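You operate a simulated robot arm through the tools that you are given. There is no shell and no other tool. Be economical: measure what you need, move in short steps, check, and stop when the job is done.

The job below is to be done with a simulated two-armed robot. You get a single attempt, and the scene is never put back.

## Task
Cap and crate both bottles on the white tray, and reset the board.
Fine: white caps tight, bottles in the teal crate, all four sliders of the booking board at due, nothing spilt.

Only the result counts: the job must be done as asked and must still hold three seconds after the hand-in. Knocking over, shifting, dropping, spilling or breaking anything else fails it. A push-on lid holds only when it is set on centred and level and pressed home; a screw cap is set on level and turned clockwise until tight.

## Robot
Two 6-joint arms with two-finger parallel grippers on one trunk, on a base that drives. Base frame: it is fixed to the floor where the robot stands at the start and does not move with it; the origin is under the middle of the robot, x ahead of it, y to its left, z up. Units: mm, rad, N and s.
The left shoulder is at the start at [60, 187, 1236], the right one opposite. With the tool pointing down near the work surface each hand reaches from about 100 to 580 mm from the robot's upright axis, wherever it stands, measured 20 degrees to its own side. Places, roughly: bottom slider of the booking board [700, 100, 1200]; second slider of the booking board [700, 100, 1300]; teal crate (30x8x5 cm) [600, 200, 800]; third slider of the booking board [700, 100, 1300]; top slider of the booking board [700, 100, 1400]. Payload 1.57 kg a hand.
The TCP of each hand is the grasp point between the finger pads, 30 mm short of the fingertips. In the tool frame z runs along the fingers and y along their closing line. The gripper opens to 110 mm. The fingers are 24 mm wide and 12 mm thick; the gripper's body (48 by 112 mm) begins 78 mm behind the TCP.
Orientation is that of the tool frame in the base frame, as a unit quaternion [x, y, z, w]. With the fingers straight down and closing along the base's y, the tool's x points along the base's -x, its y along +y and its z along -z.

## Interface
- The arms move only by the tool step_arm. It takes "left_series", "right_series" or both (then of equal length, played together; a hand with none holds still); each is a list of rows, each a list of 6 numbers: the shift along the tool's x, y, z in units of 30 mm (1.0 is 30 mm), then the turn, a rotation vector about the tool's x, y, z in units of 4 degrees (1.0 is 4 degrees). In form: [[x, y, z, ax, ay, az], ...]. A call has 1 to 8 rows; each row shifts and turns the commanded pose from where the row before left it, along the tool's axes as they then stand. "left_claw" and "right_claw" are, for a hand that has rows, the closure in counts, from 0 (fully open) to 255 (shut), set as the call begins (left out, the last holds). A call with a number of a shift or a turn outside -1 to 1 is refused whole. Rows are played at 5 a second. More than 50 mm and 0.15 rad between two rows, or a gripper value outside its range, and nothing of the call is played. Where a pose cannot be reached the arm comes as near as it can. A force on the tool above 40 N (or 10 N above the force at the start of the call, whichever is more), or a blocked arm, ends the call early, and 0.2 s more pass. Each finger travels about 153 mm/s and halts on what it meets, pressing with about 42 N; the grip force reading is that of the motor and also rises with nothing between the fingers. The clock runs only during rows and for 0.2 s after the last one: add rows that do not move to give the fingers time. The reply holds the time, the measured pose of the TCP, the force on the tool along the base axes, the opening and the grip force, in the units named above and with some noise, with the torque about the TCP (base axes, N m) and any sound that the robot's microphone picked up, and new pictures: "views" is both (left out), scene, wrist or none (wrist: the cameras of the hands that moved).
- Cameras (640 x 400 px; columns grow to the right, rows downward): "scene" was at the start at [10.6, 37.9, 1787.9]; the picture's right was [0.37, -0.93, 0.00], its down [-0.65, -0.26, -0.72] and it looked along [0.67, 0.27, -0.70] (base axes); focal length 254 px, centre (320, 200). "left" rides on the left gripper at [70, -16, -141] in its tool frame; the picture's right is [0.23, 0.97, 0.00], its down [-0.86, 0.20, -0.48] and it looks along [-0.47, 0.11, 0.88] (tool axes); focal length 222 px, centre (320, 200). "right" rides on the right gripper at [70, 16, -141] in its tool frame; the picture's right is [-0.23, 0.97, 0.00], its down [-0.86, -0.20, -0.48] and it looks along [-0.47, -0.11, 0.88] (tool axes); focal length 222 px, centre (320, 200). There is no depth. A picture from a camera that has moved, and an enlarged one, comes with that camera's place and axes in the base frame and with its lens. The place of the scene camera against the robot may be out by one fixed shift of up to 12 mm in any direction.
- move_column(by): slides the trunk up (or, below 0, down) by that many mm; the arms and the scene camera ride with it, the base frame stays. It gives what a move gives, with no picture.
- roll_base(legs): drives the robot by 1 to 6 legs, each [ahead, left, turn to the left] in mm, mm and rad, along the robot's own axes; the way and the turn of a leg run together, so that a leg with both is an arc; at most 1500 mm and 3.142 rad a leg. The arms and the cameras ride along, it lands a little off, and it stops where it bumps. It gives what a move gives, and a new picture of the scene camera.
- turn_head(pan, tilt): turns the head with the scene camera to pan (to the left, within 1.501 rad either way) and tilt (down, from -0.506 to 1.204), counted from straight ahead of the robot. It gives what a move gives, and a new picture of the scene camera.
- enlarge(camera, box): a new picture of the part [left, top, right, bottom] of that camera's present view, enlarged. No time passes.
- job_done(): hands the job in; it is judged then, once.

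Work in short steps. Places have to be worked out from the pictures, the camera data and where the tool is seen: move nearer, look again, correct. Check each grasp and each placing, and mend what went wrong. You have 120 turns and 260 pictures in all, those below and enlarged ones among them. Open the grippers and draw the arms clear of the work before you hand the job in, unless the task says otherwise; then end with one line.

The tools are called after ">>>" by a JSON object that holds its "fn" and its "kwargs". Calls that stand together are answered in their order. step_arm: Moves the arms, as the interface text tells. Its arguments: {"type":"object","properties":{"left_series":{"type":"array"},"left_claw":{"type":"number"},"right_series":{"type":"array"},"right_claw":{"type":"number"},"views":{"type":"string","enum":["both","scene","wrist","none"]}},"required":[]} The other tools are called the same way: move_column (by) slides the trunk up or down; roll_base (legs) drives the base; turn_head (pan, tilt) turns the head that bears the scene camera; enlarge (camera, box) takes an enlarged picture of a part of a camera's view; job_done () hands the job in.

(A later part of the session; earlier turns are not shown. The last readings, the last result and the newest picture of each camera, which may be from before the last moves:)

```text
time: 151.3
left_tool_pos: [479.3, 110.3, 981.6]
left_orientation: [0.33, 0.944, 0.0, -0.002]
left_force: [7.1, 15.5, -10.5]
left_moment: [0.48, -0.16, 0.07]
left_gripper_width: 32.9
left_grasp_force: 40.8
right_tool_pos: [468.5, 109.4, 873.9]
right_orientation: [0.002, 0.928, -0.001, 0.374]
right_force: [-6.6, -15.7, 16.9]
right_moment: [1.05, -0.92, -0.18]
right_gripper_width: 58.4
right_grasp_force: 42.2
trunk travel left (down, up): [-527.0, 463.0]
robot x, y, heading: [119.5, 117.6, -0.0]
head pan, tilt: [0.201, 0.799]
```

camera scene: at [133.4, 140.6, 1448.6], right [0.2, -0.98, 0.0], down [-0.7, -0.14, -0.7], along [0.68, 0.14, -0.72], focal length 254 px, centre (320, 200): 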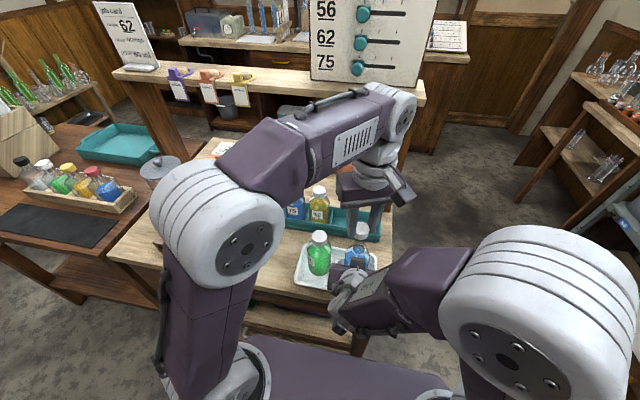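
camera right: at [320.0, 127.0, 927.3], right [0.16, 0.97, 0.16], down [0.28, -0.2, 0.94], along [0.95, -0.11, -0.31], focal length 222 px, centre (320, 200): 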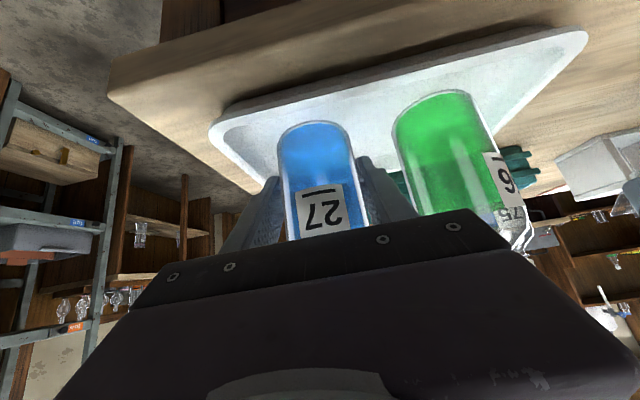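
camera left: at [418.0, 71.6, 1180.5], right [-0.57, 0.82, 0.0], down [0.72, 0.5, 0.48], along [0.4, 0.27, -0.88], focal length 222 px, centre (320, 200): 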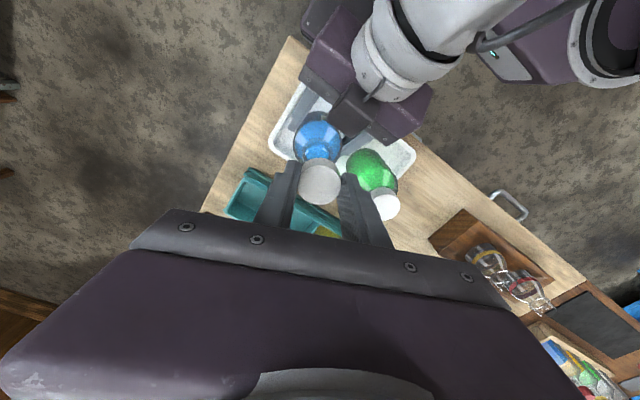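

The thread pulls the cap down (-10 N): engaged properly. I do the next ratchet stroke, 1.5 mm lower.

>>> {"fn": "step_arm", "kwargs": {"left_series": [[0, 0, 0, 0, 0, 0], [0, 0, 0, 0, 0, 0], [0, 0, -0.8, 0, 0, 0], [0, 0, -0.8, 0, 0, 0], [0, 0, 0, 0, 0, -1], [0, 0, 0, 0, 0, -1], [0, 0, 0, 0, 0, -1], [0, 0, 0, 0, 0, -1]], "left_claw": 160, "views": "none"}}

>>> {"fn": "step_arm", "kwargs": {"left_series": [[0, 0, 0, 0, 0, -1], [0, 0, 0, 0, 0, -1], [0, 0, 0, 0, 0, -1], [0, 0, 0, 0, 0, -1], [0, 0, 0, 0, 0, -1], [0, 0, 0, 0, 0, -1], [0, 0, 0, 0, 0, -1], [0, 0, 0, 0, 0, -1]], "left_claw": 134, "views": "none"}}

>>> {"fn": "step_arm", "kwargs": {"left_series": [[0, 0, 0, 0, 0, -1], [0, 0, 0, 0, 0, -1], [0, 0, 0, 0, 0, -1], [0, 0, 0, 0, 0, -1], [0, 0, 0, 0, 0, -1], [0, 0, 0, 0, 0, -1], [0, 0, 0.8, 0, 0, 0], [0, 0, 0.85, 0, 0, 0]], "views": "none"}}

>>> {"fn": "enlarge", "kwargs": {"camera": "left", "box": [250, 100, 390, 220]}}

>>> {"fn": "step_arm", "kwargs": {"left_series": [[0, 0, 0, 0, 0, 0], [0, 0, 0, 0, 0, 0], [0, 0, 0, 0, 0, 1], [0, 0, 0, 0, 0, 1], [0, 0, 0, 0, 0, 1], [0, 0, 0, 0, 0, 1], [0, 0, 0, 0, 0, 1], [0, 0, 0, 0, 0, 1]], "left_claw": 255, "views": "none"}}

>>> {"fn": "step_arm", "kwargs": {"left_series": [[0, 0, 0, 0, 0, 1], [0, 0, 0, 0, 0, 1], [0, 0, 0, 0, 0, 1], [0, 0, 0, 0, 0, 1], [0, 0, 0, 0, 0, 1], [0, 0, 0, 0, 0, 1], [0, 0, 0, 0, 0, 1], [0, 0, 0, 0, 0, 1]], "views": "none"}}

>>> {"fn": "step_arm", "kwargs": {"left_series": [[0, 0, 0, 0, 0, 1], [0, 0, 0, 0, 0, 1], [0, 0, 0, 0, 0, 1], [0, 0, 0, 0, 0, 1]], "views": "none"}}

```text
time: 153.1
left_tool_pos: [477.9, 110.2, 1029.2]
left_orientation: [0.194, 0.981, 0.0, -0.001]
left_force: [-0.1, 0.1, -0.2]
left_moment: [0.0, -0.02, 0.0]
left_gripper_width: 41.4
left_grasp_force: 0.1
right_tool_pos: [468.8, 108.8, 873.8]
right_orientation: [0.001, 0.927, 0.0, 0.374]
right_force: [-1.2, 1.5, 3.0]
right_moment: [0.1, -0.15, 0.08]
right_gripper_width: 58.6
right_grasp_force: 42.7
trunk travel left (down, up): [-527.0, 463.0]
robot x, y, heading: [117.5, 114.9, -0.004]
head pan, tilt: [0.201, 0.799]
```

```text
time: 154.9
left_tool_pos: [479.2, 108.8, 1029.5]
left_orientation: [-0.084, 0.996, 0.001, -0.003]
left_force: [0.0, -0.5, 0.1]
left_moment: [0.0, -0.03, -0.02]
left_gripper_width: 52.2
left_grasp_force: 0.1
right_tool_pos: [468.6, 109.4, 873.5]
right_orientation: [0.004, 0.927, -0.002, 0.374]
right_force: [-0.4, 0.2, 1.4]
right_moment: [0.02, -0.07, 0.04]
right_gripper_width: 58.3
right_grasp_force: 41.6
trunk travel left (down, up): [-527.0, 463.0]
robot x, y, heading: [117.1, 120.4, -0.0]
head pan, tilt: [0.201, 0.799]
```

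```text
time: 156.7
left_tool_pos: [478.1, 108.5, 978.9]
left_orientation: [-0.29, 0.957, 0.001, -0.002]
left_force: [-0.4, -0.1, -1.0]
left_moment: [0.01, 0.0, -0.02]
left_gripper_width: 52.2
left_grasp_force: 0.1
right_tool_pos: [468.6, 109.3, 874.5]
right_orientation: [0.003, 0.927, -0.001, 0.374]
right_force: [0.0, 0.7, 1.0]
right_moment: [0.03, -0.07, 0.04]
right_gripper_width: 58.2
right_grasp_force: 42.5
trunk travel left (down, up): [-527.0, 463.0]
robot x, y, heading: [117.4, 116.7, 0.001]
head pan, tilt: [0.201, 0.799]
```

```text
3.33 times, centred on (320, 160) of left
camera zoom: at [429.5, 56.0, 1121.3], right [-0.73, 0.69, 0.0], down [0.6, 0.64, 0.48], along [0.32, 0.35, -0.88], focal length 740 px, centre (320, 333)
```

zoom: 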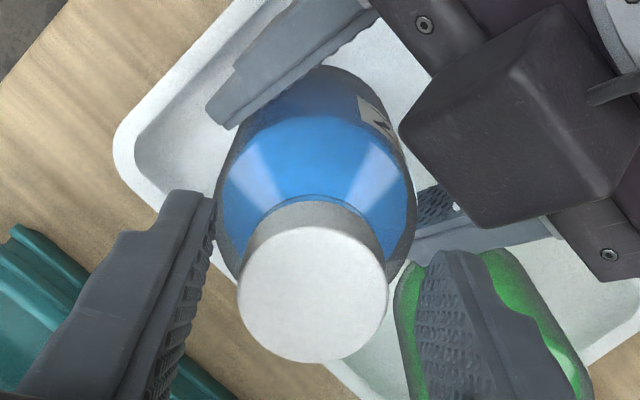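

```text
time: 158.5
left_tool_pos: [478.9, 108.9, 979.2]
left_orientation: [-0.083, 0.997, 0.002, -0.003]
left_force: [-1.3, -3.2, -1.6]
left_moment: [-0.13, 0.03, 0.0]
left_gripper_width: 32.0
left_grasp_force: 40.0
right_tool_pos: [470.2, 110.3, 874.9]
right_orientation: [0.001, 0.928, 0.0, 0.374]
right_force: [1.7, 4.4, 1.5]
right_moment: [-0.27, 0.25, 0.06]
right_gripper_width: 58.1
right_grasp_force: 42.3
trunk travel left (down, up): [-527.0, 463.0]
robot x, y, heading: [118.2, 119.0, -0.007]
head pan, tilt: [0.201, 0.799]
```

```text
time: 160.3
left_tool_pos: [478.7, 110.1, 979.3]
left_orientation: [0.195, 0.981, 0.001, -0.003]
left_force: [-3.6, 13.3, -4.0]
left_moment: [0.39, 0.1, -0.01]
left_gripper_width: 32.2
left_grasp_force: 40.5
right_tool_pos: [470.2, 109.6, 873.7]
right_orientation: [0.003, 0.928, -0.002, 0.374]
right_force: [3.4, -12.4, 4.4]
right_moment: [1.02, 0.19, -0.1]
right_gripper_width: 58.2
right_grasp_force: 42.0
trunk travel left (down, up): [-527.0, 463.0]
robot x, y, heading: [115.8, 115.3, -0.003]
head pan, tilt: [0.201, 0.799]
```

```text
time: 161.3
left_tool_pos: [479.6, 109.0, 979.7]
left_orientation: [0.329, 0.944, 0.001, -0.002]
left_force: [-1.4, 21.0, -2.8]
left_moment: [0.6, 0.09, 0.05]
left_gripper_width: 32.2
left_grasp_force: 39.9
right_tool_pos: [470.3, 108.7, 873.9]
right_orientation: [0.002, 0.927, 0.0, 0.374]
right_force: [2.1, -21.0, 3.6]
right_moment: [1.41, -0.18, -0.29]
right_gripper_width: 58.8
right_grasp_force: 42.4
trunk travel left (down, up): [-527.0, 463.0]
robot x, y, heading: [125.5, 119.4, -0.001]
head pan, tilt: [0.201, 0.799]
```

216° so far, still no tightening torque. Another stroke, 1 mm lower.

>>> {"fn": "step_arm", "kwargs": {"left_series": [[0, 0, 0, 0, 0, 0], [0, 0, 0, 0, 0, 0], [0, 0, -0.8, 0, 0, 0], [0, 0, -0.8, 0, 0, 0], [0, 0, 0, 0, 0, -1], [0, 0, 0, 0, 0, -1], [0, 0, 0, 0, 0, -1], [0, 0, 0, 0, 0, -1]], "left_claw": 160, "views": "none"}}

>>> {"fn": "step_arm", "kwargs": {"left_series": [[0, 0, 0, 0, 0, -1], [0, 0, 0, 0, 0, -1], [0, 0, 0, 0, 0, -1], [0, 0, 0, 0, 0, -1], [0, 0, 0, 0, 0, -1], [0, 0, 0, 0, 0, -1], [0, 0, 0, 0, 0, -1], [0, 0, 0, 0, 0, -1]], "left_claw": 134, "views": "none"}}

>>> {"fn": "step_arm", "kwargs": {"left_series": [[0, 0, 0, 0, 0, -1], [0, 0, 0, 0, 0, -1], [0, 0, 0, 0, 0, -1], [0, 0, 0, 0, 0, -1], [0, 0, 0, 0, 0, -1], [0, 0, 0, 0, 0, -1], [0, 0, 0.8, 0, 0, 0], [0, 0, 0.83, 0, 0, 0]], "views": "none"}}

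>>> {"fn": "step_arm", "kwargs": {"left_series": [[0, 0, 0, 0, 0, 0], [0, 0, 0, 0, 0, 0], [0, 0, 0, 0, 0, 1], [0, 0, 0, 0, 0, 1], [0, 0, 0, 0, 0, 1], [0, 0, 0, 0, 0, 1], [0, 0, 0, 0, 0, 1], [0, 0, 0, 0, 0, 1]], "left_claw": 255, "views": "none"}}

>>> {"fn": "step_arm", "kwargs": {"left_series": [[0, 0, 0, 0, 0, 1], [0, 0, 0, 0, 0, 1], [0, 0, 0, 0, 0, 1], [0, 0, 0, 0, 0, 1]], "views": "none"}}

>>> {"fn": "enlarge", "kwargs": {"camera": "left", "box": [250, 100, 390, 220]}}

```text
time: 163.1
left_tool_pos: [480.1, 109.1, 1026.2]
left_orientation: [0.194, 0.981, 0.0, -0.002]
left_force: [0.8, 0.2, -0.2]
left_moment: [0.02, -0.03, 0.02]
left_gripper_width: 41.1
left_grasp_force: 0.0
right_tool_pos: [469.3, 108.2, 873.4]
right_orientation: [0.001, 0.927, 0.0, 0.374]
right_force: [-0.1, 0.6, 0.3]
right_moment: [-0.01, 0.0, 0.03]
right_gripper_width: 58.3
right_grasp_force: 41.3
trunk travel left (down, up): [-527.0, 463.0]
robot x, y, heading: [122.6, 114.8, -0.001]
head pan, tilt: [0.201, 0.799]
```

```text
time: 164.9
left_tool_pos: [480.3, 108.7, 1026.7]
left_orientation: [-0.083, 0.997, 0.001, -0.001]
left_force: [0.6, -0.4, -0.2]
left_moment: [0.0, -0.02, -0.01]
left_gripper_width: 52.2
left_grasp_force: 0.0
right_tool_pos: [469.9, 108.7, 874.4]
right_orientation: [0.001, 0.927, 0.0, 0.374]
right_force: [-0.1, -0.8, -0.3]
right_moment: [0.02, -0.03, 0.0]
right_gripper_width: 58.4
right_grasp_force: 42.4
trunk travel left (down, up): [-527.0, 463.0]
robot x, y, heading: [120.3, 117.4, -0.001]
head pan, tilt: [0.201, 0.799]
```

```text
time: 166.7
left_tool_pos: [480.9, 110.3, 978.7]
left_orientation: [-0.289, 0.957, 0.002, -0.001]
left_force: [-0.7, 0.0, 0.7]
left_moment: [0.0, 0.02, 0.02]
left_gripper_width: 52.0
left_grasp_force: 0.2
right_tool_pos: [470.0, 110.2, 873.4]
right_orientation: [0.002, 0.928, -0.001, 0.373]
right_force: [-0.8, 0.4, 0.9]
right_moment: [0.0, 0.02, -0.05]
right_gripper_width: 58.5
right_grasp_force: 42.0
trunk travel left (down, up): [-527.0, 463.0]
robot x, y, heading: [119.8, 118.2, -0.004]
head pan, tilt: [0.201, 0.799]
```

```text
time: 168.5
left_tool_pos: [478.6, 109.5, 979.5]
left_orientation: [-0.082, 0.997, 0.002, -0.002]
left_force: [13.2, -1.4, 0.0]
left_moment: [-0.06, -0.53, 0.02]
left_gripper_width: 32.5
left_grasp_force: 40.8
right_tool_pos: [470.1, 109.7, 873.0]
right_orientation: [0.002, 0.928, -0.001, 0.372]
right_force: [-13.9, 1.0, 0.6]
right_moment: [0.05, -0.79, 0.06]
right_gripper_width: 58.3
right_grasp_force: 42.5
trunk travel left (down, up): [-527.0, 463.0]
robot x, y, heading: [118.6, 118.6, -0.001]
head pan, tilt: [0.201, 0.799]
```

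```text
time: 169.5
left_tool_pos: [479.0, 109.8, 978.1]
left_orientation: [0.056, 0.998, 0.002, -0.002]
left_force: [8.7, 4.7, -1.8]
left_moment: [0.13, -0.25, -0.01]
left_gripper_width: 32.5
left_grasp_force: 41.3
right_tool_pos: [470.1, 109.6, 873.3]
right_orientation: [0.002, 0.928, 0.0, 0.374]
right_force: [-8.8, -4.5, -0.4]
right_moment: [0.34, -0.64, -0.06]
right_gripper_width: 58.3
right_grasp_force: 41.9
trunk travel left (down, up): [-527.0, 463.0]
robot x, y, heading: [122.0, 120.1, 0.004]
head pan, tilt: [0.201, 0.799]
```

```text
3.33 times, centred on (320, 160) of left
camera zoom: at [408.4, 100.4, 1120.9], right [-0.11, 0.99, 0.0], down [0.87, 0.1, 0.47], along [0.47, 0.06, -0.88], focal length 740 px, centre (320, 333)
```

zoom: 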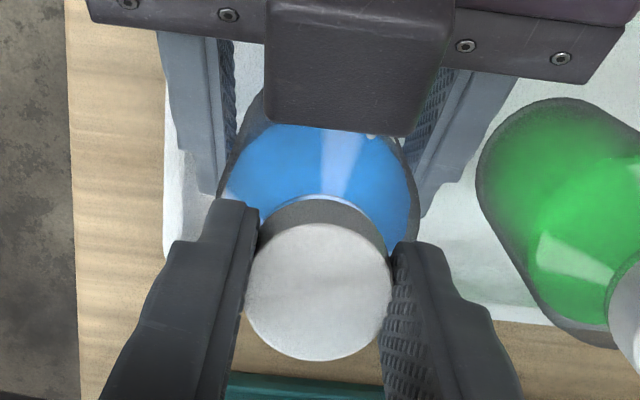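

Still free at ~256°. I finish this stroke to ≈+38°, watching the torque.

>>> {"fn": "step_arm", "kwargs": {"left_series": [[0, 0, 0.02, 0, 0, 1], [0, 0, 0, 0, 0, 1], [0, 0, 0, 0, 0, 1], [0, 0, 0, 0, 0, 1], [0, 0, 0, 0, 0, 1], [0, 0, 0, 0, 0, 1], [0, 0, 0, 0, 0, 1], [0, 0, 0, 0, 0, 1]], "views": "none"}}

```text
time: 171.3
left_tool_pos: [478.1, 109.8, 978.1]
left_orientation: [0.329, 0.944, 0.001, -0.004]
left_force: [0.1, 14.5, 1.2]
left_moment: [0.29, 0.01, 0.96]
left_gripper_width: 32.4
left_grasp_force: 40.6
right_tool_pos: [469.4, 109.2, 873.4]
right_orientation: [0.004, 0.928, -0.001, 0.374]
right_force: [0.1, -14.2, -0.6]
right_moment: [1.1, 0.03, -1.09]
right_gripper_width: 58.2
right_grasp_force: 41.6
trunk travel left (down, up): [-527.0, 463.0]
robot x, y, heading: [121.6, 117.1, -0.001]
head pan, tilt: [0.201, 0.799]
```

Torque hit ~1 N·m on both hands: cap 27 is tight too. I release the left, move it away, then retract the right and raise it to cap level for a tilted grip.

>>> {"fn": "step_arm", "kwargs": {"left_series": [[0, 0, 0, 0, 0, 0], [0, 0, 0, 0, 0, 0], [0, 0, -0.8, 0, 0, 0], [0, 0, -0.8, 0, 0, 0], [0, 0, -0.5, 0, 0, 0]], "left_claw": 160, "views": "none"}}

>>> {"fn": "step_arm", "kwargs": {"left_series": [[0.4, 0.85, 0, 0, 0, 0], [0.4, 0.85, 0, 0, 0, 0], [0.4, 0.85, 0, 0, 0, 0], [0.4, 0.85, 0, 0, 0, 0], [0.4, 0.85, 0, 0, 0, 0], [0.4, 0.85, 0, 0, 0, 0], [0.4, 0.85, 0, 0, 0, 0], [0.4, 0.85, 0, 0, 0, 0]], "views": "none"}}

>>> {"fn": "step_arm", "kwargs": {"right_series": [[0, 0, 0, 0, 0, 0], [0, 0, 0, 0, 0, 0], [0, 0, -0.7, 0, 0, 0], [0, 0, -0.7, 0, 0, 0], [0, 0, -0.7, 0, 0, 0], [-0.7, 0, -0.9, 0, 0, 0], [-0.7, 0, -0.9, 0, 0, 0], [-0.7, 0, -0.9, 0, 0, 0]], "right_claw": 102, "views": "both"}}

```text
time: 172.5
left_tool_pos: [480.5, 107.7, 1041.7]
left_orientation: [0.329, 0.944, 0.0, -0.002]
left_force: [-0.7, -0.3, 0.3]
left_moment: [-0.01, 0.01, 0.02]
left_gripper_width: 41.1
left_grasp_force: 0.1
right_tool_pos: [469.4, 109.5, 872.5]
right_orientation: [0.0, 0.928, 0.0, 0.373]
right_force: [0.2, -0.6, 0.1]
right_moment: [-0.02, 0.03, 0.02]
right_gripper_width: 58.5
right_grasp_force: 42.1
trunk travel left (down, up): [-527.0, 463.0]
robot x, y, heading: [117.4, 118.9, -0.002]
head pan, tilt: [0.201, 0.799]
```

```text
time: 174.3
left_tool_pos: [531.0, 329.1, 1042.1]
left_orientation: [0.33, 0.944, 0.0, -0.002]
left_force: [0.4, 0.3, -0.2]
left_moment: [0.01, 0.04, 0.04]
left_gripper_width: 40.9
left_grasp_force: 0.0
right_tool_pos: [470.5, 110.4, 873.2]
right_orientation: [0.002, 0.928, -0.001, 0.374]
right_force: [0.9, 1.1, 0.5]
right_moment: [-0.03, 0.04, -0.04]
right_gripper_width: 58.1
right_grasp_force: 41.7
trunk travel left (down, up): [-527.0, 463.0]
robot x, y, heading: [116.6, 117.0, -0.003]
head pan, tilt: [0.201, 0.799]
```

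```text
time: 176.1
left_tool_pos: [530.5, 327.3, 1041.6]
left_orientation: [0.329, 0.944, 0.0, -0.002]
left_force: [0.0, -0.1, 0.4]
left_moment: [-0.02, -0.02, -0.01]
left_gripper_width: 41.0
left_grasp_force: 0.0
right_tool_pos: [414.7, 109.5, 1020.4]
right_orientation: [0.002, 0.928, -0.001, 0.372]
right_force: [-0.5, 0.3, -0.5]
right_moment: [-0.04, 0.01, 0.0]
right_gripper_width: 66.0
right_grasp_force: 0.1
trunk travel left (down, up): [-527.0, 463.0]
robot x, y, heading: [119.3, 117.8, -0.007]
head pan, tilt: [0.201, 0.799]
camera scene: at [133.1, 140.6, 1448.6], right [0.2, -0.98, 0.0], down [-0.7, -0.14, -0.7], along [0.68, 0.14, -0.72], focal length 254 px, centre (320, 200)
camera right: at [265.9, 126.4, 1073.9], right [0.17, 0.97, 0.16], down [0.28, -0.2, 0.94], along [0.94, -0.11, -0.31], focal length 222 px, centre (320, 200)
```

scene: 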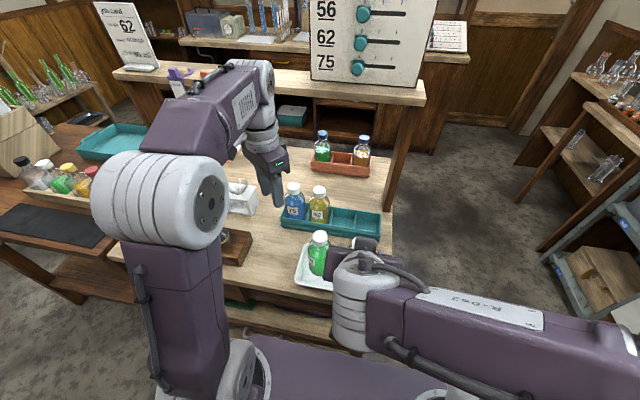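
right: 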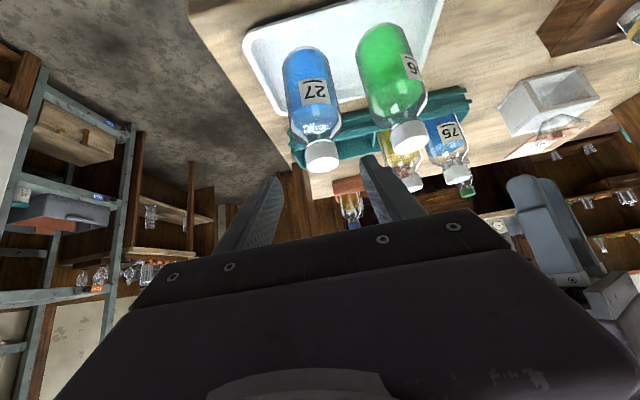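

Cap 27 is right between the fingertips (y≈110, z≈954). I advance 87 mm and grip the cap.

>>> {"fn": "step_arm", "kwargs": {"right_series": [[0, 0.03, 0.97, 0, 0, 0], [0, 0, 0.97, 0, 0, 0], [0, 0, 0.97, 0, 0, 0]], "views": "none"}}

>>> {"fn": "step_arm", "kwargs": {"right_series": [[0, 0, 0, 0, 0, 0], [0, 0, 0, 0, 0, 0], [0, 0, 0, 0, 0, 0]], "right_claw": 255, "views": "none"}}

>>> {"fn": "enlarge", "kwargs": {"camera": "right", "box": [220, 60, 420, 230]}}

>>> {"fn": "enlarge", "kwargs": {"camera": "scene", "box": [280, 190, 410, 300]}}

```text
time: 176.9
left_tool_pos: [531.8, 326.8, 1041.9]
left_orientation: [0.328, 0.945, 0.0, -0.003]
left_force: [-0.1, -0.6, -0.9]
left_moment: [0.01, 0.04, -0.01]
left_gripper_width: 41.1
left_grasp_force: 0.0
right_tool_pos: [477.3, 111.3, 957.8]
right_orientation: [0.002, 0.928, -0.001, 0.373]
right_force: [-0.7, 0.5, -0.5]
right_moment: [0.05, 0.05, -0.01]
right_gripper_width: 66.0
right_grasp_force: 0.1
trunk travel left (down, up): [-527.0, 463.0]
robot x, y, heading: [120.0, 119.4, 0.004]
head pan, tilt: [0.201, 0.799]
```

```text
time: 177.7
left_tool_pos: [531.2, 326.5, 1041.5]
left_orientation: [0.329, 0.944, 0.001, -0.002]
left_force: [-0.2, 0.2, 0.4]
left_moment: [0.0, 0.02, 0.01]
left_gripper_width: 41.1
left_grasp_force: 0.0
right_tool_pos: [475.6, 110.6, 960.2]
right_orientation: [0.002, 0.927, -0.001, 0.375]
right_force: [3.9, -1.2, 16.0]
right_moment: [-0.12, -0.46, -0.05]
right_gripper_width: 33.2
right_grasp_force: 41.3
trunk travel left (down, up): [-527.0, 463.0]
robot x, y, heading: [122.9, 115.9, 0.002]
head pan, tilt: [0.201, 0.799]
```

```text
2.35 times, centred on (320, 145) of right
camera zoom: at [327.1, 127.3, 1012.3], right [0.17, 0.97, 0.16], down [0.28, -0.2, 0.94], along [0.94, -0.11, -0.31], focal length 523 px, centre (320, 329)
```

zoom: 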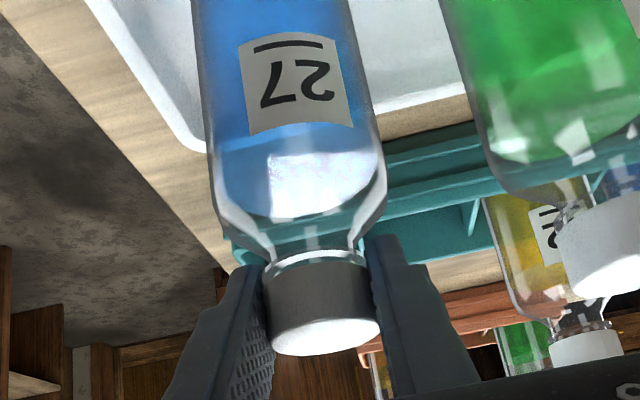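

```text
3.64 times, centred on (345, 245) of scene
camera zoom: at [132.8, 140.7, 1448.8], right [0.2, -0.98, 0.0], down [-0.7, -0.14, -0.7], along [0.68, 0.14, -0.72], focal length 923 px, centre (229, 36)
```

zoom: 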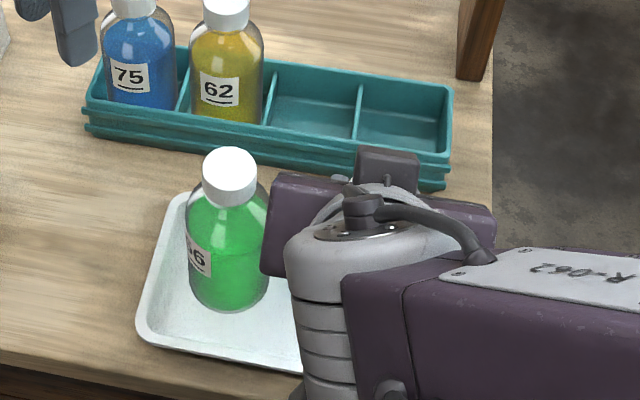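

Cap 27 gripped with the tilted right hand. I lift the bottle 62 mm straight up.

>>> {"fn": "step_arm", "kwargs": {"right_series": [[-0.2, 0, -0.21, 0, 0, 0], [-0.45, 0, -0.465, 0, 0, 0], [-0.45, 0, -0.465, 0, 0, 0], [-0.4, 0, -0.41, 0, 0, 0], [0, 0, 0, 0, 0, 0]], "views": "wrist"}}

>>> {"fn": "enlarge", "kwargs": {"camera": "scene", "box": [270, 170, 410, 300]}}

```text
time: 178.9
left_tool_pos: [531.4, 327.3, 1041.5]
left_orientation: [0.329, 0.944, 0.0, -0.003]
left_force: [0.3, 0.9, 0.4]
left_moment: [0.01, 0.0, -0.01]
left_gripper_width: 41.0
left_grasp_force: 0.2
right_tool_pos: [476.2, 110.1, 1022.6]
right_orientation: [0.002, 0.928, 0.0, 0.373]
right_force: [-0.5, 0.0, -3.1]
right_moment: [0.0, 0.04, 0.01]
right_gripper_width: 33.2
right_grasp_force: 40.8
trunk travel left (down, up): [-527.0, 463.0]
robot x, y, heading: [117.9, 117.4, -0.004]
head pan, tilt: [0.201, 0.799]
camera right: at [327.6, 127.9, 1076.1], right [0.17, 0.97, 0.16], down [0.28, -0.2, 0.94], along [0.94, -0.11, -0.31], focal length 222 px, centre (320, 200)
```

right: 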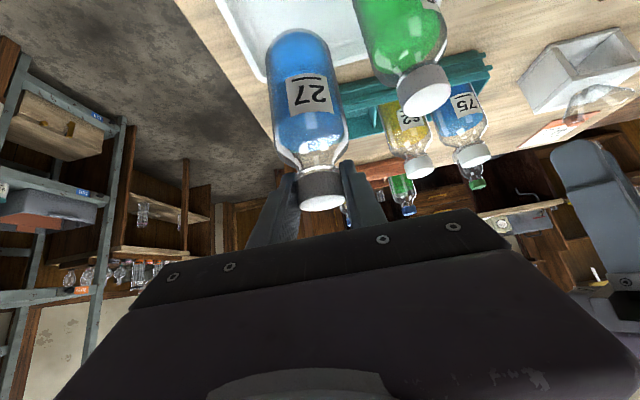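

```text
3.08 times, centred on (340, 235) of scene
camera zoom: at [134.0, 140.9, 1448.6], right [0.2, -0.98, 0.0], down [-0.7, -0.14, -0.7], along [0.68, 0.14, -0.72], focal length 781 px, centre (258, 92)
```

zoom: 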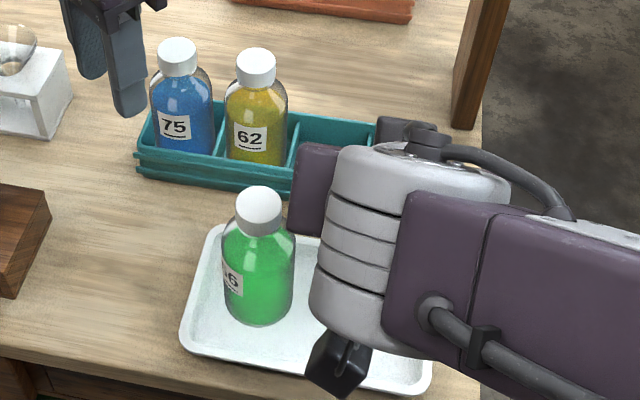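

Lifted cleanly and hanging upright. From scene references the empty bays are near (628,162) and (627,91). I move bottle 27 over the far-right bay.

>>> {"fn": "step_arm", "kwargs": {"right_series": [[-0.72, -0.124, 0.695, 0, 0, 0], [-0.72, -0.124, 0.695, 0, 0, 0], [-0.72, -0.124, 0.695, 0, 0, 0], [-0.72, -0.124, 0.695, 0, 0, 0], [-0.72, -0.124, 0.695, 0, 0, 0], [0, 0, 0, 0, 0, 0]], "views": "both"}}

>>> {"fn": "enlarge", "kwargs": {"camera": "scene", "box": [270, 170, 410, 270]}}

>>> {"fn": "enlarge", "kwargs": {"camera": "right", "box": [200, 0, 440, 210]}}

```text
time: 180.3
left_tool_pos: [532.2, 326.3, 1041.5]
left_orientation: [0.329, 0.944, 0.0, -0.002]
left_force: [0.2, 0.6, -0.7]
left_moment: [0.0, 0.05, -0.02]
left_gripper_width: 40.9
left_grasp_force: 0.0
right_tool_pos: [625.8, 89.7, 1024.5]
right_orientation: [0.002, 0.928, -0.001, 0.374]
right_force: [0.1, -0.1, -4.2]
right_moment: [0.01, 0.02, -0.02]
right_gripper_width: 33.4
right_grasp_force: 41.0
trunk travel left (down, up): [-527.0, 463.0]
robot x, y, heading: [117.5, 113.1, -0.002]
head pan, tilt: [0.201, 0.799]
camera scene: at [133.2, 140.8, 1448.6], right [0.2, -0.98, 0.0], down [-0.7, -0.14, -0.7], along [0.68, 0.14, -0.72], focal length 254 px, centre (320, 200)
camera right: at [477.1, 108.2, 1077.0], right [0.17, 0.97, 0.16], down [0.28, -0.2, 0.94], along [0.94, -0.11, -0.31], focal length 222 px, centre (320, 200)
```

scene: 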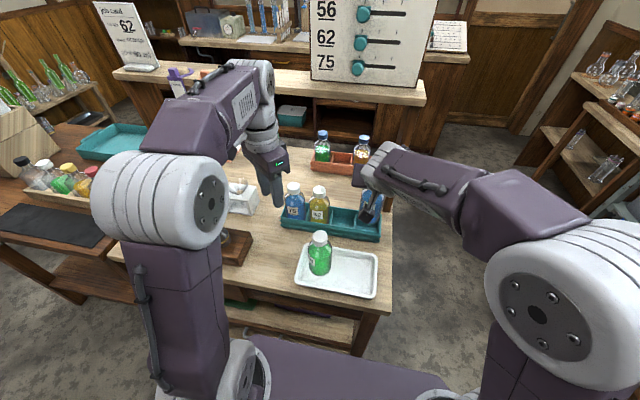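
right: 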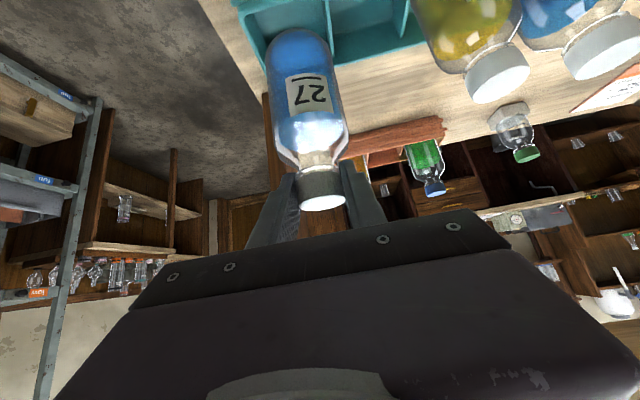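

```text
4.00 times, centred on (340, 220) of scene
camera zoom: at [133.2, 140.8, 1448.6], right [0.2, -0.98, 0.0], down [-0.7, -0.14, -0.7], along [0.68, 0.14, -0.72], focal length 1015 px, centre (240, 120)
```

zoom: 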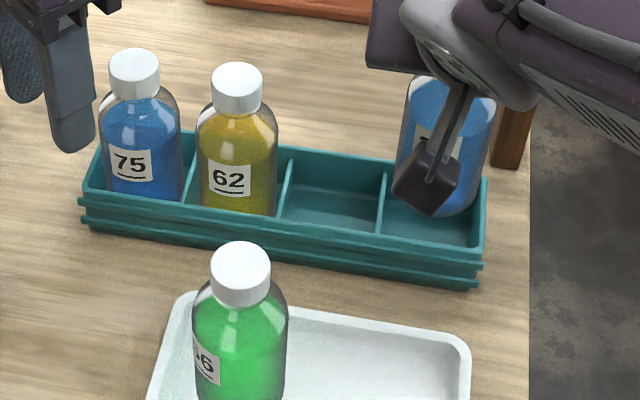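

```text
1.90 times, centred on (320, 105) of right
camera zoom: at [477.1, 108.2, 1077.0], right [0.17, 0.97, 0.16], down [0.28, -0.2, 0.94], along [0.94, -0.11, -0.31], focal length 423 px, centre (320, 381)
```

zoom: 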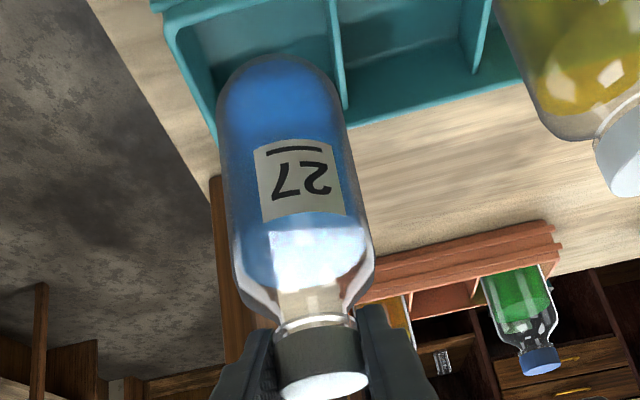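

The wrist view shows the bay well: the bottle needs about -3 mm in both x and y. I correct and lower 14 mm, to just above the rim.

>>> {"fn": "step_arm", "kwargs": {"right_series": [[0.07, -0.107, -0.07, 0, 0, 0], [0.325, 0, 0.335, 0, 0, 0], [0, 0, 0, 0, 0, 0]], "views": "none"}}

>>> {"fn": "enlarge", "kwargs": {"camera": "right", "box": [200, 0, 440, 210]}}

>>> {"fn": "enlarge", "kwargs": {"camera": "scene", "box": [320, 180, 400, 250]}}

```text
time: 181.1
left_tool_pos: [532.0, 327.5, 1043.2]
left_orientation: [0.329, 0.944, 0.0, -0.003]
left_force: [-0.4, 0.5, -0.9]
left_moment: [-0.02, 0.02, 0.0]
left_gripper_width: 41.2
left_grasp_force: 0.1
right_tool_pos: [622.3, 86.7, 1009.0]
right_orientation: [0.001, 0.928, 0.0, 0.373]
right_force: [-0.5, -0.2, -3.0]
right_moment: [0.03, 0.01, 0.0]
right_gripper_width: 33.4
right_grasp_force: 40.9
trunk travel left (down, up): [-527.0, 463.0]
robot x, y, heading: [117.6, 116.8, 0.006]
head pan, tilt: [0.201, 0.799]
```

```text
1.90 times, centred on (320, 105) of right
camera zoom: at [472.8, 104.7, 1062.4], right [0.17, 0.97, 0.16], down [0.28, -0.2, 0.94], along [0.94, -0.11, -0.31], focal length 423 px, centre (320, 381)
```

zoom: 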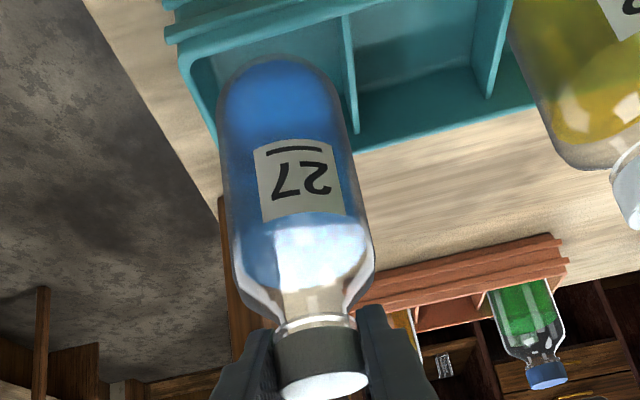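

```text
5.71 times, centred on (360, 215) of scene
camera zoom: at [133.8, 140.8, 1448.6], right [0.2, -0.98, 0.0], down [-0.7, -0.14, -0.7], along [0.68, 0.14, -0.72], focal length 1451 px, centre (91, 114)
```

zoom: 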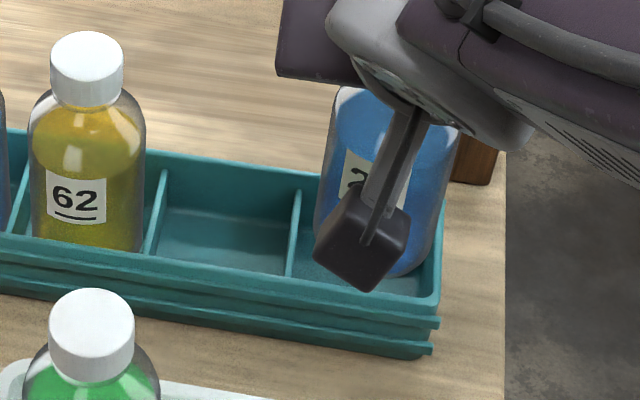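

Nearly centred in the bay. Tiny correction (-1 mm y, +1.5 mm x), then I lower 20 mm into it, watching the force.

>>> {"fn": "step_arm", "kwargs": {"right_series": [[-0.036, -0.035, 0.035, 0, 0, 0], [0.15, 0, 0.156, 0, 0, 0], [0.15, 0, 0.156, 0, 0, 0], [0.15, 0, 0.156, 0, 0, 0]], "views": "none"}}

>>> {"fn": "enlarge", "kwargs": {"camera": "right", "box": [200, 0, 440, 210]}}

>>> {"fn": "enlarge", "kwargs": {"camera": "scene", "box": [320, 180, 400, 250]}}

```text
time: 182.1
left_tool_pos: [531.5, 326.5, 1041.4]
left_orientation: [0.329, 0.944, 0.0, -0.003]
left_force: [-0.3, -0.8, 0.5]
left_moment: [0.01, 0.0, -0.02]
left_gripper_width: 41.4
left_grasp_force: 0.2
right_tool_pos: [625.0, 87.9, 989.6]
right_orientation: [0.003, 0.927, -0.001, 0.374]
right_force: [-0.3, -0.2, -3.3]
right_moment: [0.01, 0.02, -0.03]
right_gripper_width: 32.9
right_grasp_force: 40.9
trunk travel left (down, up): [-527.0, 463.0]
robot x, y, heading: [120.7, 116.9, 0.001]
head pan, tilt: [0.201, 0.799]
```

```text
1.90 times, centred on (320, 105) of right
camera zoom: at [475.7, 104.7, 1043.0], right [0.17, 0.97, 0.16], down [0.28, -0.2, 0.94], along [0.94, -0.11, -0.31], focal length 423 px, centre (320, 381)
```

zoom: 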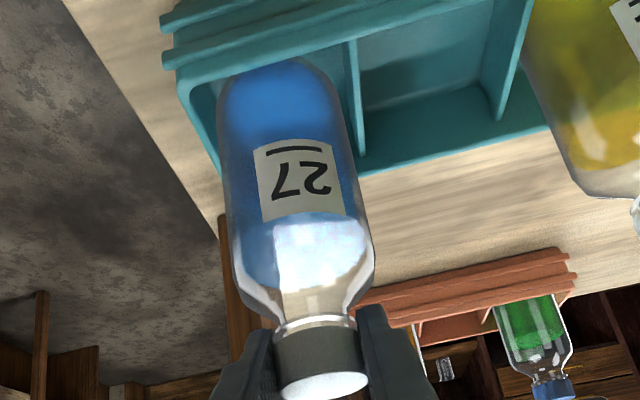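

```text
5.71 times, centred on (360, 215) of scene
camera zoom: at [134.1, 140.9, 1448.6], right [0.2, -0.98, 0.0], down [-0.7, -0.14, -0.7], along [0.68, 0.14, -0.72], focal length 1451 px, centre (91, 114)
```

zoom: 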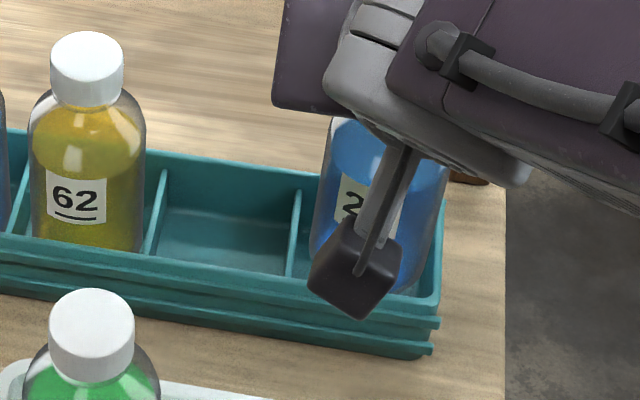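

It's entering freely. I continue down in 4–5 mm rows until it stands.

>>> {"fn": "step_arm", "kwargs": {"right_series": [[0.115, 0, 0.119, 0, 0, 0], [0.115, 0, 0.119, 0, 0, 0], [0.115, 0, 0.119, 0, 0, 0], [0.115, 0, 0.119, 0, 0, 0]], "views": "none"}}

>>> {"fn": "step_arm", "kwargs": {"right_series": [[0.07, 0, 0.072, 0, 0, 0], [0.05, 0, 0.05, 0, 0, 0], [0.05, 0, 0.05, 0, 0, 0]], "views": "none"}}

>>> {"fn": "enlarge", "kwargs": {"camera": "scene", "box": [320, 180, 400, 250]}}

>>> {"fn": "enlarge", "kwargs": {"camera": "right", "box": [200, 0, 440, 210]}}

```text
time: 183.1
left_tool_pos: [531.5, 328.1, 1040.7]
left_orientation: [0.329, 0.944, -0.001, -0.003]
left_force: [0.3, -0.4, 0.1]
left_moment: [-0.01, -0.02, 0.0]
left_gripper_width: 41.1
left_grasp_force: 0.1
right_tool_pos: [624.7, 86.4, 969.6]
right_orientation: [0.002, 0.928, -0.001, 0.373]
right_force: [-0.9, -0.7, -3.7]
right_moment: [0.0, -0.01, 0.0]
right_gripper_width: 32.8
right_grasp_force: 41.4
trunk travel left (down, up): [-527.0, 463.0]
robot x, y, heading: [118.6, 117.3, -0.006]
head pan, tilt: [0.201, 0.799]
```

```text
time: 183.9
left_tool_pos: [530.2, 327.6, 1042.7]
left_orientation: [0.33, 0.944, 0.0, -0.002]
left_force: [0.5, -0.1, 0.3]
left_moment: [-0.01, 0.01, -0.01]
left_gripper_width: 41.0
left_grasp_force: 0.1
right_tool_pos: [624.7, 86.9, 963.4]
right_orientation: [0.002, 0.927, 0.0, 0.374]
right_force: [1.8, -0.8, 6.6]
right_moment: [-0.08, -0.18, 0.03]
right_gripper_width: 32.9
right_grasp_force: 41.3
trunk travel left (down, up): [-527.0, 463.0]
robot x, y, heading: [118.3, 114.2, 0.0]
head pan, tilt: [0.201, 0.799]
```

```text
5.71 times, centred on (360, 215) of scene
camera zoom: at [133.0, 140.8, 1448.8], right [0.2, -0.98, 0.0], down [-0.7, -0.14, -0.7], along [0.68, 0.14, -0.72], focal length 1451 px, centre (91, 114)
```

zoom: 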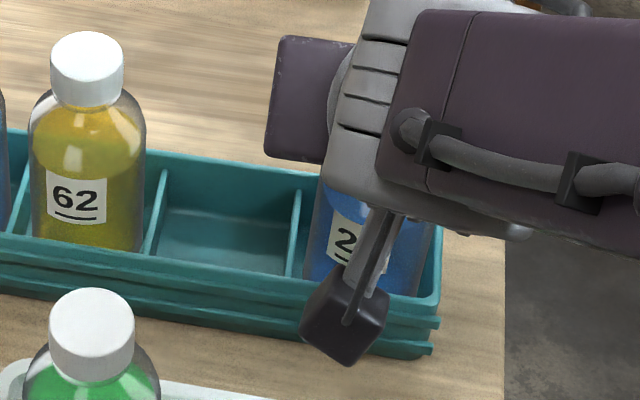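

```text
1.90 times, centred on (320, 105) of right
camera zoom: at [474.9, 105.0, 1015.8], right [0.17, 0.97, 0.16], down [0.28, -0.2, 0.94], along [0.94, -0.11, -0.31], focal length 423 px, centre (320, 381)
```

zoom: 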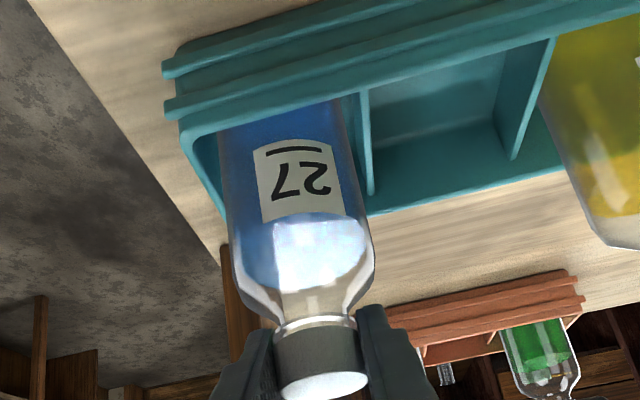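

Bottle 27 stands in the bay. I open, back out along the fingers, and go to the pre-grasp for cap 56.

>>> {"fn": "step_arm", "kwargs": {"right_series": [[0, 0, 0, 0, 0, 0], [0, 0, 0, 0, 0, 0], [0, 0, -0.8, 0, 0, 0], [0, 0, -0.9, 0, 0, 0], [0, 0, -0.9, 0, 0, 0], [0, 0, -0.8, 0, 0, 0]], "right_claw": 120, "views": "none"}}

>>> {"fn": "step_arm", "kwargs": {"right_series": [[0.73, 0.766, -0.586, 0, 0, 0], [0.73, 0.766, -0.586, 0, 0, 0], [0.73, 0.766, -0.586, 0, 0, 0], [0.73, 0.766, -0.586, 0, 0, 0], [0.73, 0.766, -0.586, 0, 0, 0]], "right_claw": 102, "views": "both"}}

>>> {"fn": "enlarge", "kwargs": {"camera": "scene", "box": [280, 170, 400, 290]}}

```text
time: 185.3
left_tool_pos: [530.2, 327.4, 1043.1]
left_orientation: [0.329, 0.944, 0.001, -0.001]
left_force: [-0.4, -0.6, -0.2]
left_moment: [-0.02, -0.03, 0.02]
left_gripper_width: 40.8
left_grasp_force: 0.0
right_tool_pos: [552.5, 86.4, 1034.1]
right_orientation: [0.003, 0.928, -0.002, 0.374]
right_force: [-0.2, -0.5, 0.1]
right_moment: [0.01, -0.01, 0.02]
right_gripper_width: 58.3
right_grasp_force: 0.0
trunk travel left (down, up): [-527.0, 463.0]
robot x, y, heading: [118.1, 113.2, -0.004]
head pan, tilt: [0.201, 0.799]
```

```text
time: 186.5
left_tool_pos: [530.3, 328.1, 1042.1]
left_orientation: [0.329, 0.944, -0.001, -0.001]
left_force: [0.3, -0.7, 0.5]
left_moment: [-0.01, -0.01, -0.01]
left_gripper_width: 40.9
left_grasp_force: 0.1
right_tool_pos: [415.7, 202.2, 1023.8]
right_orientation: [0.002, 0.927, -0.002, 0.375]
right_force: [-0.5, -0.1, 0.3]
right_moment: [-0.04, 0.0, -0.02]
right_gripper_width: 65.9
right_grasp_force: 0.1
trunk travel left (down, up): [-527.0, 463.0]
robot x, y, heading: [119.4, 122.4, -0.004]
head pan, tilt: [0.201, 0.799]
camera scene: at [133.0, 141.9, 1448.6], right [0.2, -0.98, 0.0], down [-0.7, -0.14, -0.7], along [0.68, 0.14, -0.72], focal length 254 px, centre (320, 200)
camera right: at [266.2, 220.1, 1075.4], right [0.17, 0.97, 0.16], down [0.28, -0.2, 0.94], along [0.94, -0.11, -0.31], focal length 222 px, centre (320, 200)
```

scene: 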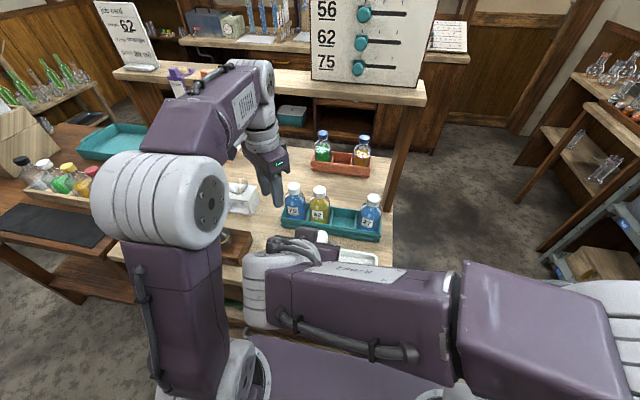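
right: 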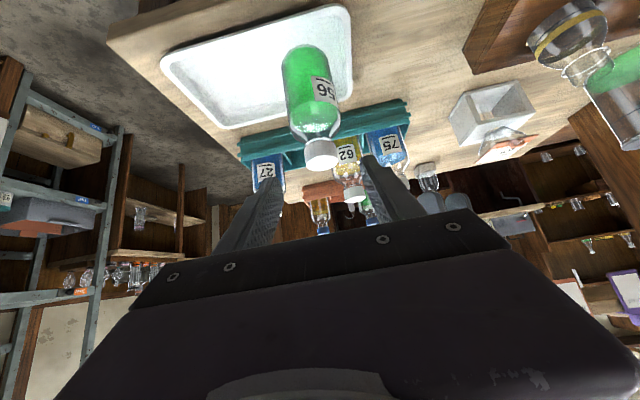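

```text
3.33 times, centred on (340, 230) of scene
camera zoom: at [133.0, 141.9, 1448.6], right [0.2, -0.98, 0.0], down [-0.7, -0.14, -0.7], along [0.68, 0.14, -0.72], focal length 846 px, centre (253, 100)
```

zoom: 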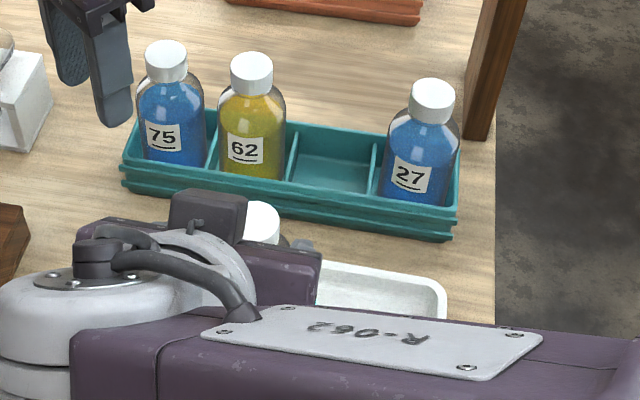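

Bottle 27 sits well in the crate. Cap 56 lies exactly between the fingertips; I advance and grip it.

>>> {"fn": "step_arm", "kwargs": {"right_series": [[0, 0, 0.97, 0, 0, 0], [0, 0, 0.97, 0, 0, 0], [0, 0, 0.97, 0, 0, 0]], "views": "none"}}

>>> {"fn": "step_arm", "kwargs": {"right_series": [[0, 0, 0, 0, 0, 0], [0, 0, 0, 0, 0, 0], [0, 0, 0, 0, 0, 0]], "right_claw": 255, "views": "none"}}

>>> {"fn": "step_arm", "kwargs": {"right_series": [[-0.2, 0, -0.21, 0, 0, 0], [-0.45, 0, -0.465, 0, 0, 0], [-0.45, 0, -0.465, 0, 0, 0], [-0.4, 0, -0.41, 0, 0, 0], [0, 0, 0, 0, 0, 0]], "views": "wrist"}}

>>> {"fn": "enlarge", "kwargs": {"camera": "right", "box": [200, 0, 440, 210]}}

```text
time: 187.3
left_tool_pos: [531.3, 327.3, 1041.3]
left_orientation: [0.329, 0.944, 0.0, -0.002]
left_force: [-0.9, 0.4, -0.6]
left_moment: [-0.02, 0.03, 0.01]
left_gripper_width: 40.5
left_grasp_force: 0.0
right_tool_pos: [475.4, 202.7, 959.6]
right_orientation: [0.002, 0.928, -0.001, 0.373]
right_force: [0.2, 0.3, 0.6]
right_moment: [0.02, 0.0, -0.01]
right_gripper_width: 65.9
right_grasp_force: 0.0
trunk travel left (down, up): [-527.0, 463.0]
robot x, y, heading: [121.2, 116.0, 0.001]
head pan, tilt: [0.201, 0.799]
```

```text
time: 188.1
left_tool_pos: [530.3, 327.4, 1041.9]
left_orientation: [0.33, 0.944, 0.0, -0.002]
left_force: [0.6, 0.7, -0.3]
left_moment: [0.0, 0.0, -0.03]
left_gripper_width: 41.0
left_grasp_force: 0.1
right_tool_pos: [475.1, 202.8, 960.8]
right_orientation: [0.002, 0.928, 0.0, 0.374]
right_force: [1.7, 1.1, 7.2]
right_moment: [0.1, -0.19, 0.0]
right_gripper_width: 32.8
right_grasp_force: 41.6
trunk travel left (down, up): [-527.0, 463.0]
robot x, y, heading: [120.1, 121.0, -0.0]
head pan, tilt: [0.201, 0.799]
```

```text
time: 189.3
left_tool_pos: [531.4, 327.8, 1041.3]
left_orientation: [0.328, 0.945, 0.0, -0.003]
left_force: [-0.1, 0.0, -0.9]
left_moment: [-0.03, -0.02, 0.02]
left_gripper_width: 41.0
left_grasp_force: 0.1
right_tool_pos: [475.1, 204.2, 1026.4]
right_orientation: [0.002, 0.928, -0.001, 0.373]
right_force: [-0.3, 0.4, -3.0]
right_moment: [0.02, 0.0, 0.01]
right_gripper_width: 33.0
right_grasp_force: 41.7
trunk travel left (down, up): [-527.0, 463.0]
robot x, y, heading: [119.8, 118.2, 0.004]
head pan, tilt: [0.201, 0.799]
camera right: at [325.7, 220.9, 1079.0], right [0.17, 0.97, 0.16], down [0.28, -0.2, 0.94], along [0.94, -0.11, -0.31], focal length 222 px, centre (320, 200)
```

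right: 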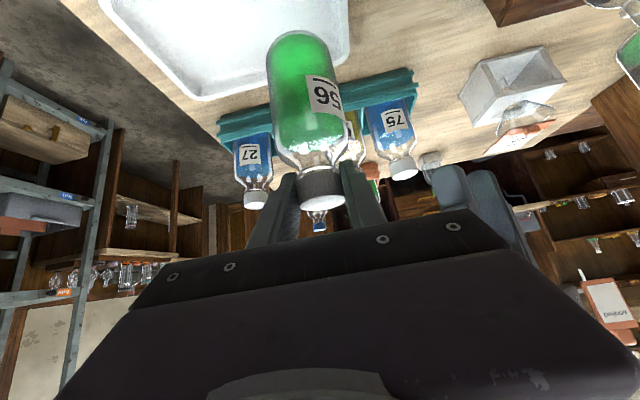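

```text
1.90 times, centred on (320, 105) of right
camera zoom: at [325.7, 220.9, 1079.0], right [0.17, 0.97, 0.16], down [0.28, -0.2, 0.94], along [0.94, -0.11, -0.31], focal length 423 px, centre (320, 381)
```

zoom: 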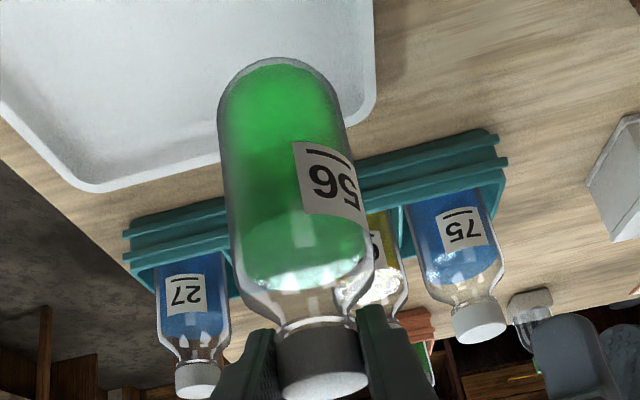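

Bottle 56 lifted. I move first in y (to clear bottle 62), then forward over the third bay.

>>> {"fn": "step_arm", "kwargs": {"right_series": [[0, -0.76, 0, 0, 0, 0], [0, -0.76, 0, 0, 0, 0], [-0.725, 0, 0.7, 0, 0, 0], [-0.725, 0, 0.7, 0, 0, 0], [-0.725, 0, 0.7, 0, 0, 0], [-0.725, 0, 0.7, 0, 0, 0], [-0.725, 0, 0.7, 0, 0, 0], [0, 0, 0, 0, 0, 0]], "views": "none"}}

>>> {"fn": "enlarge", "kwargs": {"camera": "right", "box": [200, 0, 440, 210]}}

>>> {"fn": "enlarge", "kwargs": {"camera": "scene", "box": [280, 160, 400, 260]}}

```text
time: 191.1
left_tool_pos: [530.0, 326.4, 1040.7]
left_orientation: [0.329, 0.944, 0.0, -0.002]
left_force: [-0.5, 0.1, 0.0]
left_moment: [0.0, 0.0, 0.02]
left_gripper_width: 41.1
left_grasp_force: 0.1
right_tool_pos: [627.4, 158.6, 1024.9]
right_orientation: [0.003, 0.927, -0.001, 0.375]
right_force: [-0.4, 0.8, -3.8]
right_moment: [-0.02, 0.03, -0.01]
right_gripper_width: 32.8
right_grasp_force: 41.4
trunk travel left (down, up): [-527.0, 463.0]
robot x, y, heading: [120.3, 119.1, -0.003]
head pan, tilt: [0.201, 0.799]
```

```text
1.90 times, centred on (320, 105) of right
camera zoom: at [477.4, 174.7, 1077.9], right [0.17, 0.97, 0.16], down [0.28, -0.2, 0.94], along [0.94, -0.11, -0.31], focal length 423 px, centre (320, 381)
```

zoom: 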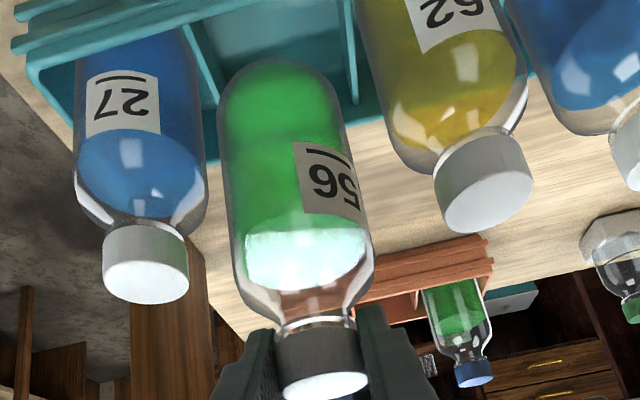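

```text
4.00 times, centred on (340, 210) of scene
camera zoom: at [133.2, 140.9, 1448.6], right [0.2, -0.98, 0.0], down [-0.7, -0.14, -0.7], along [0.68, 0.14, -0.72], focal length 1015 px, centre (240, 160)
```

zoom: 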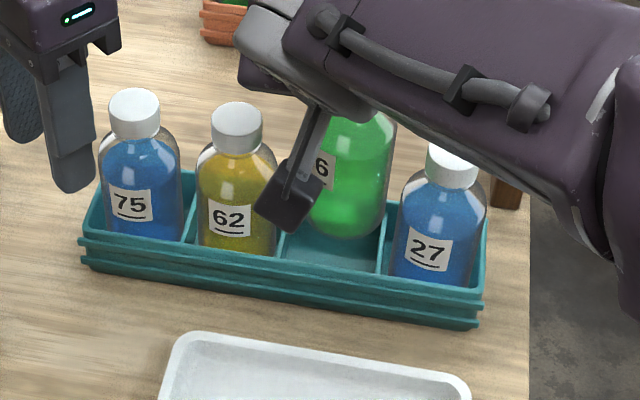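

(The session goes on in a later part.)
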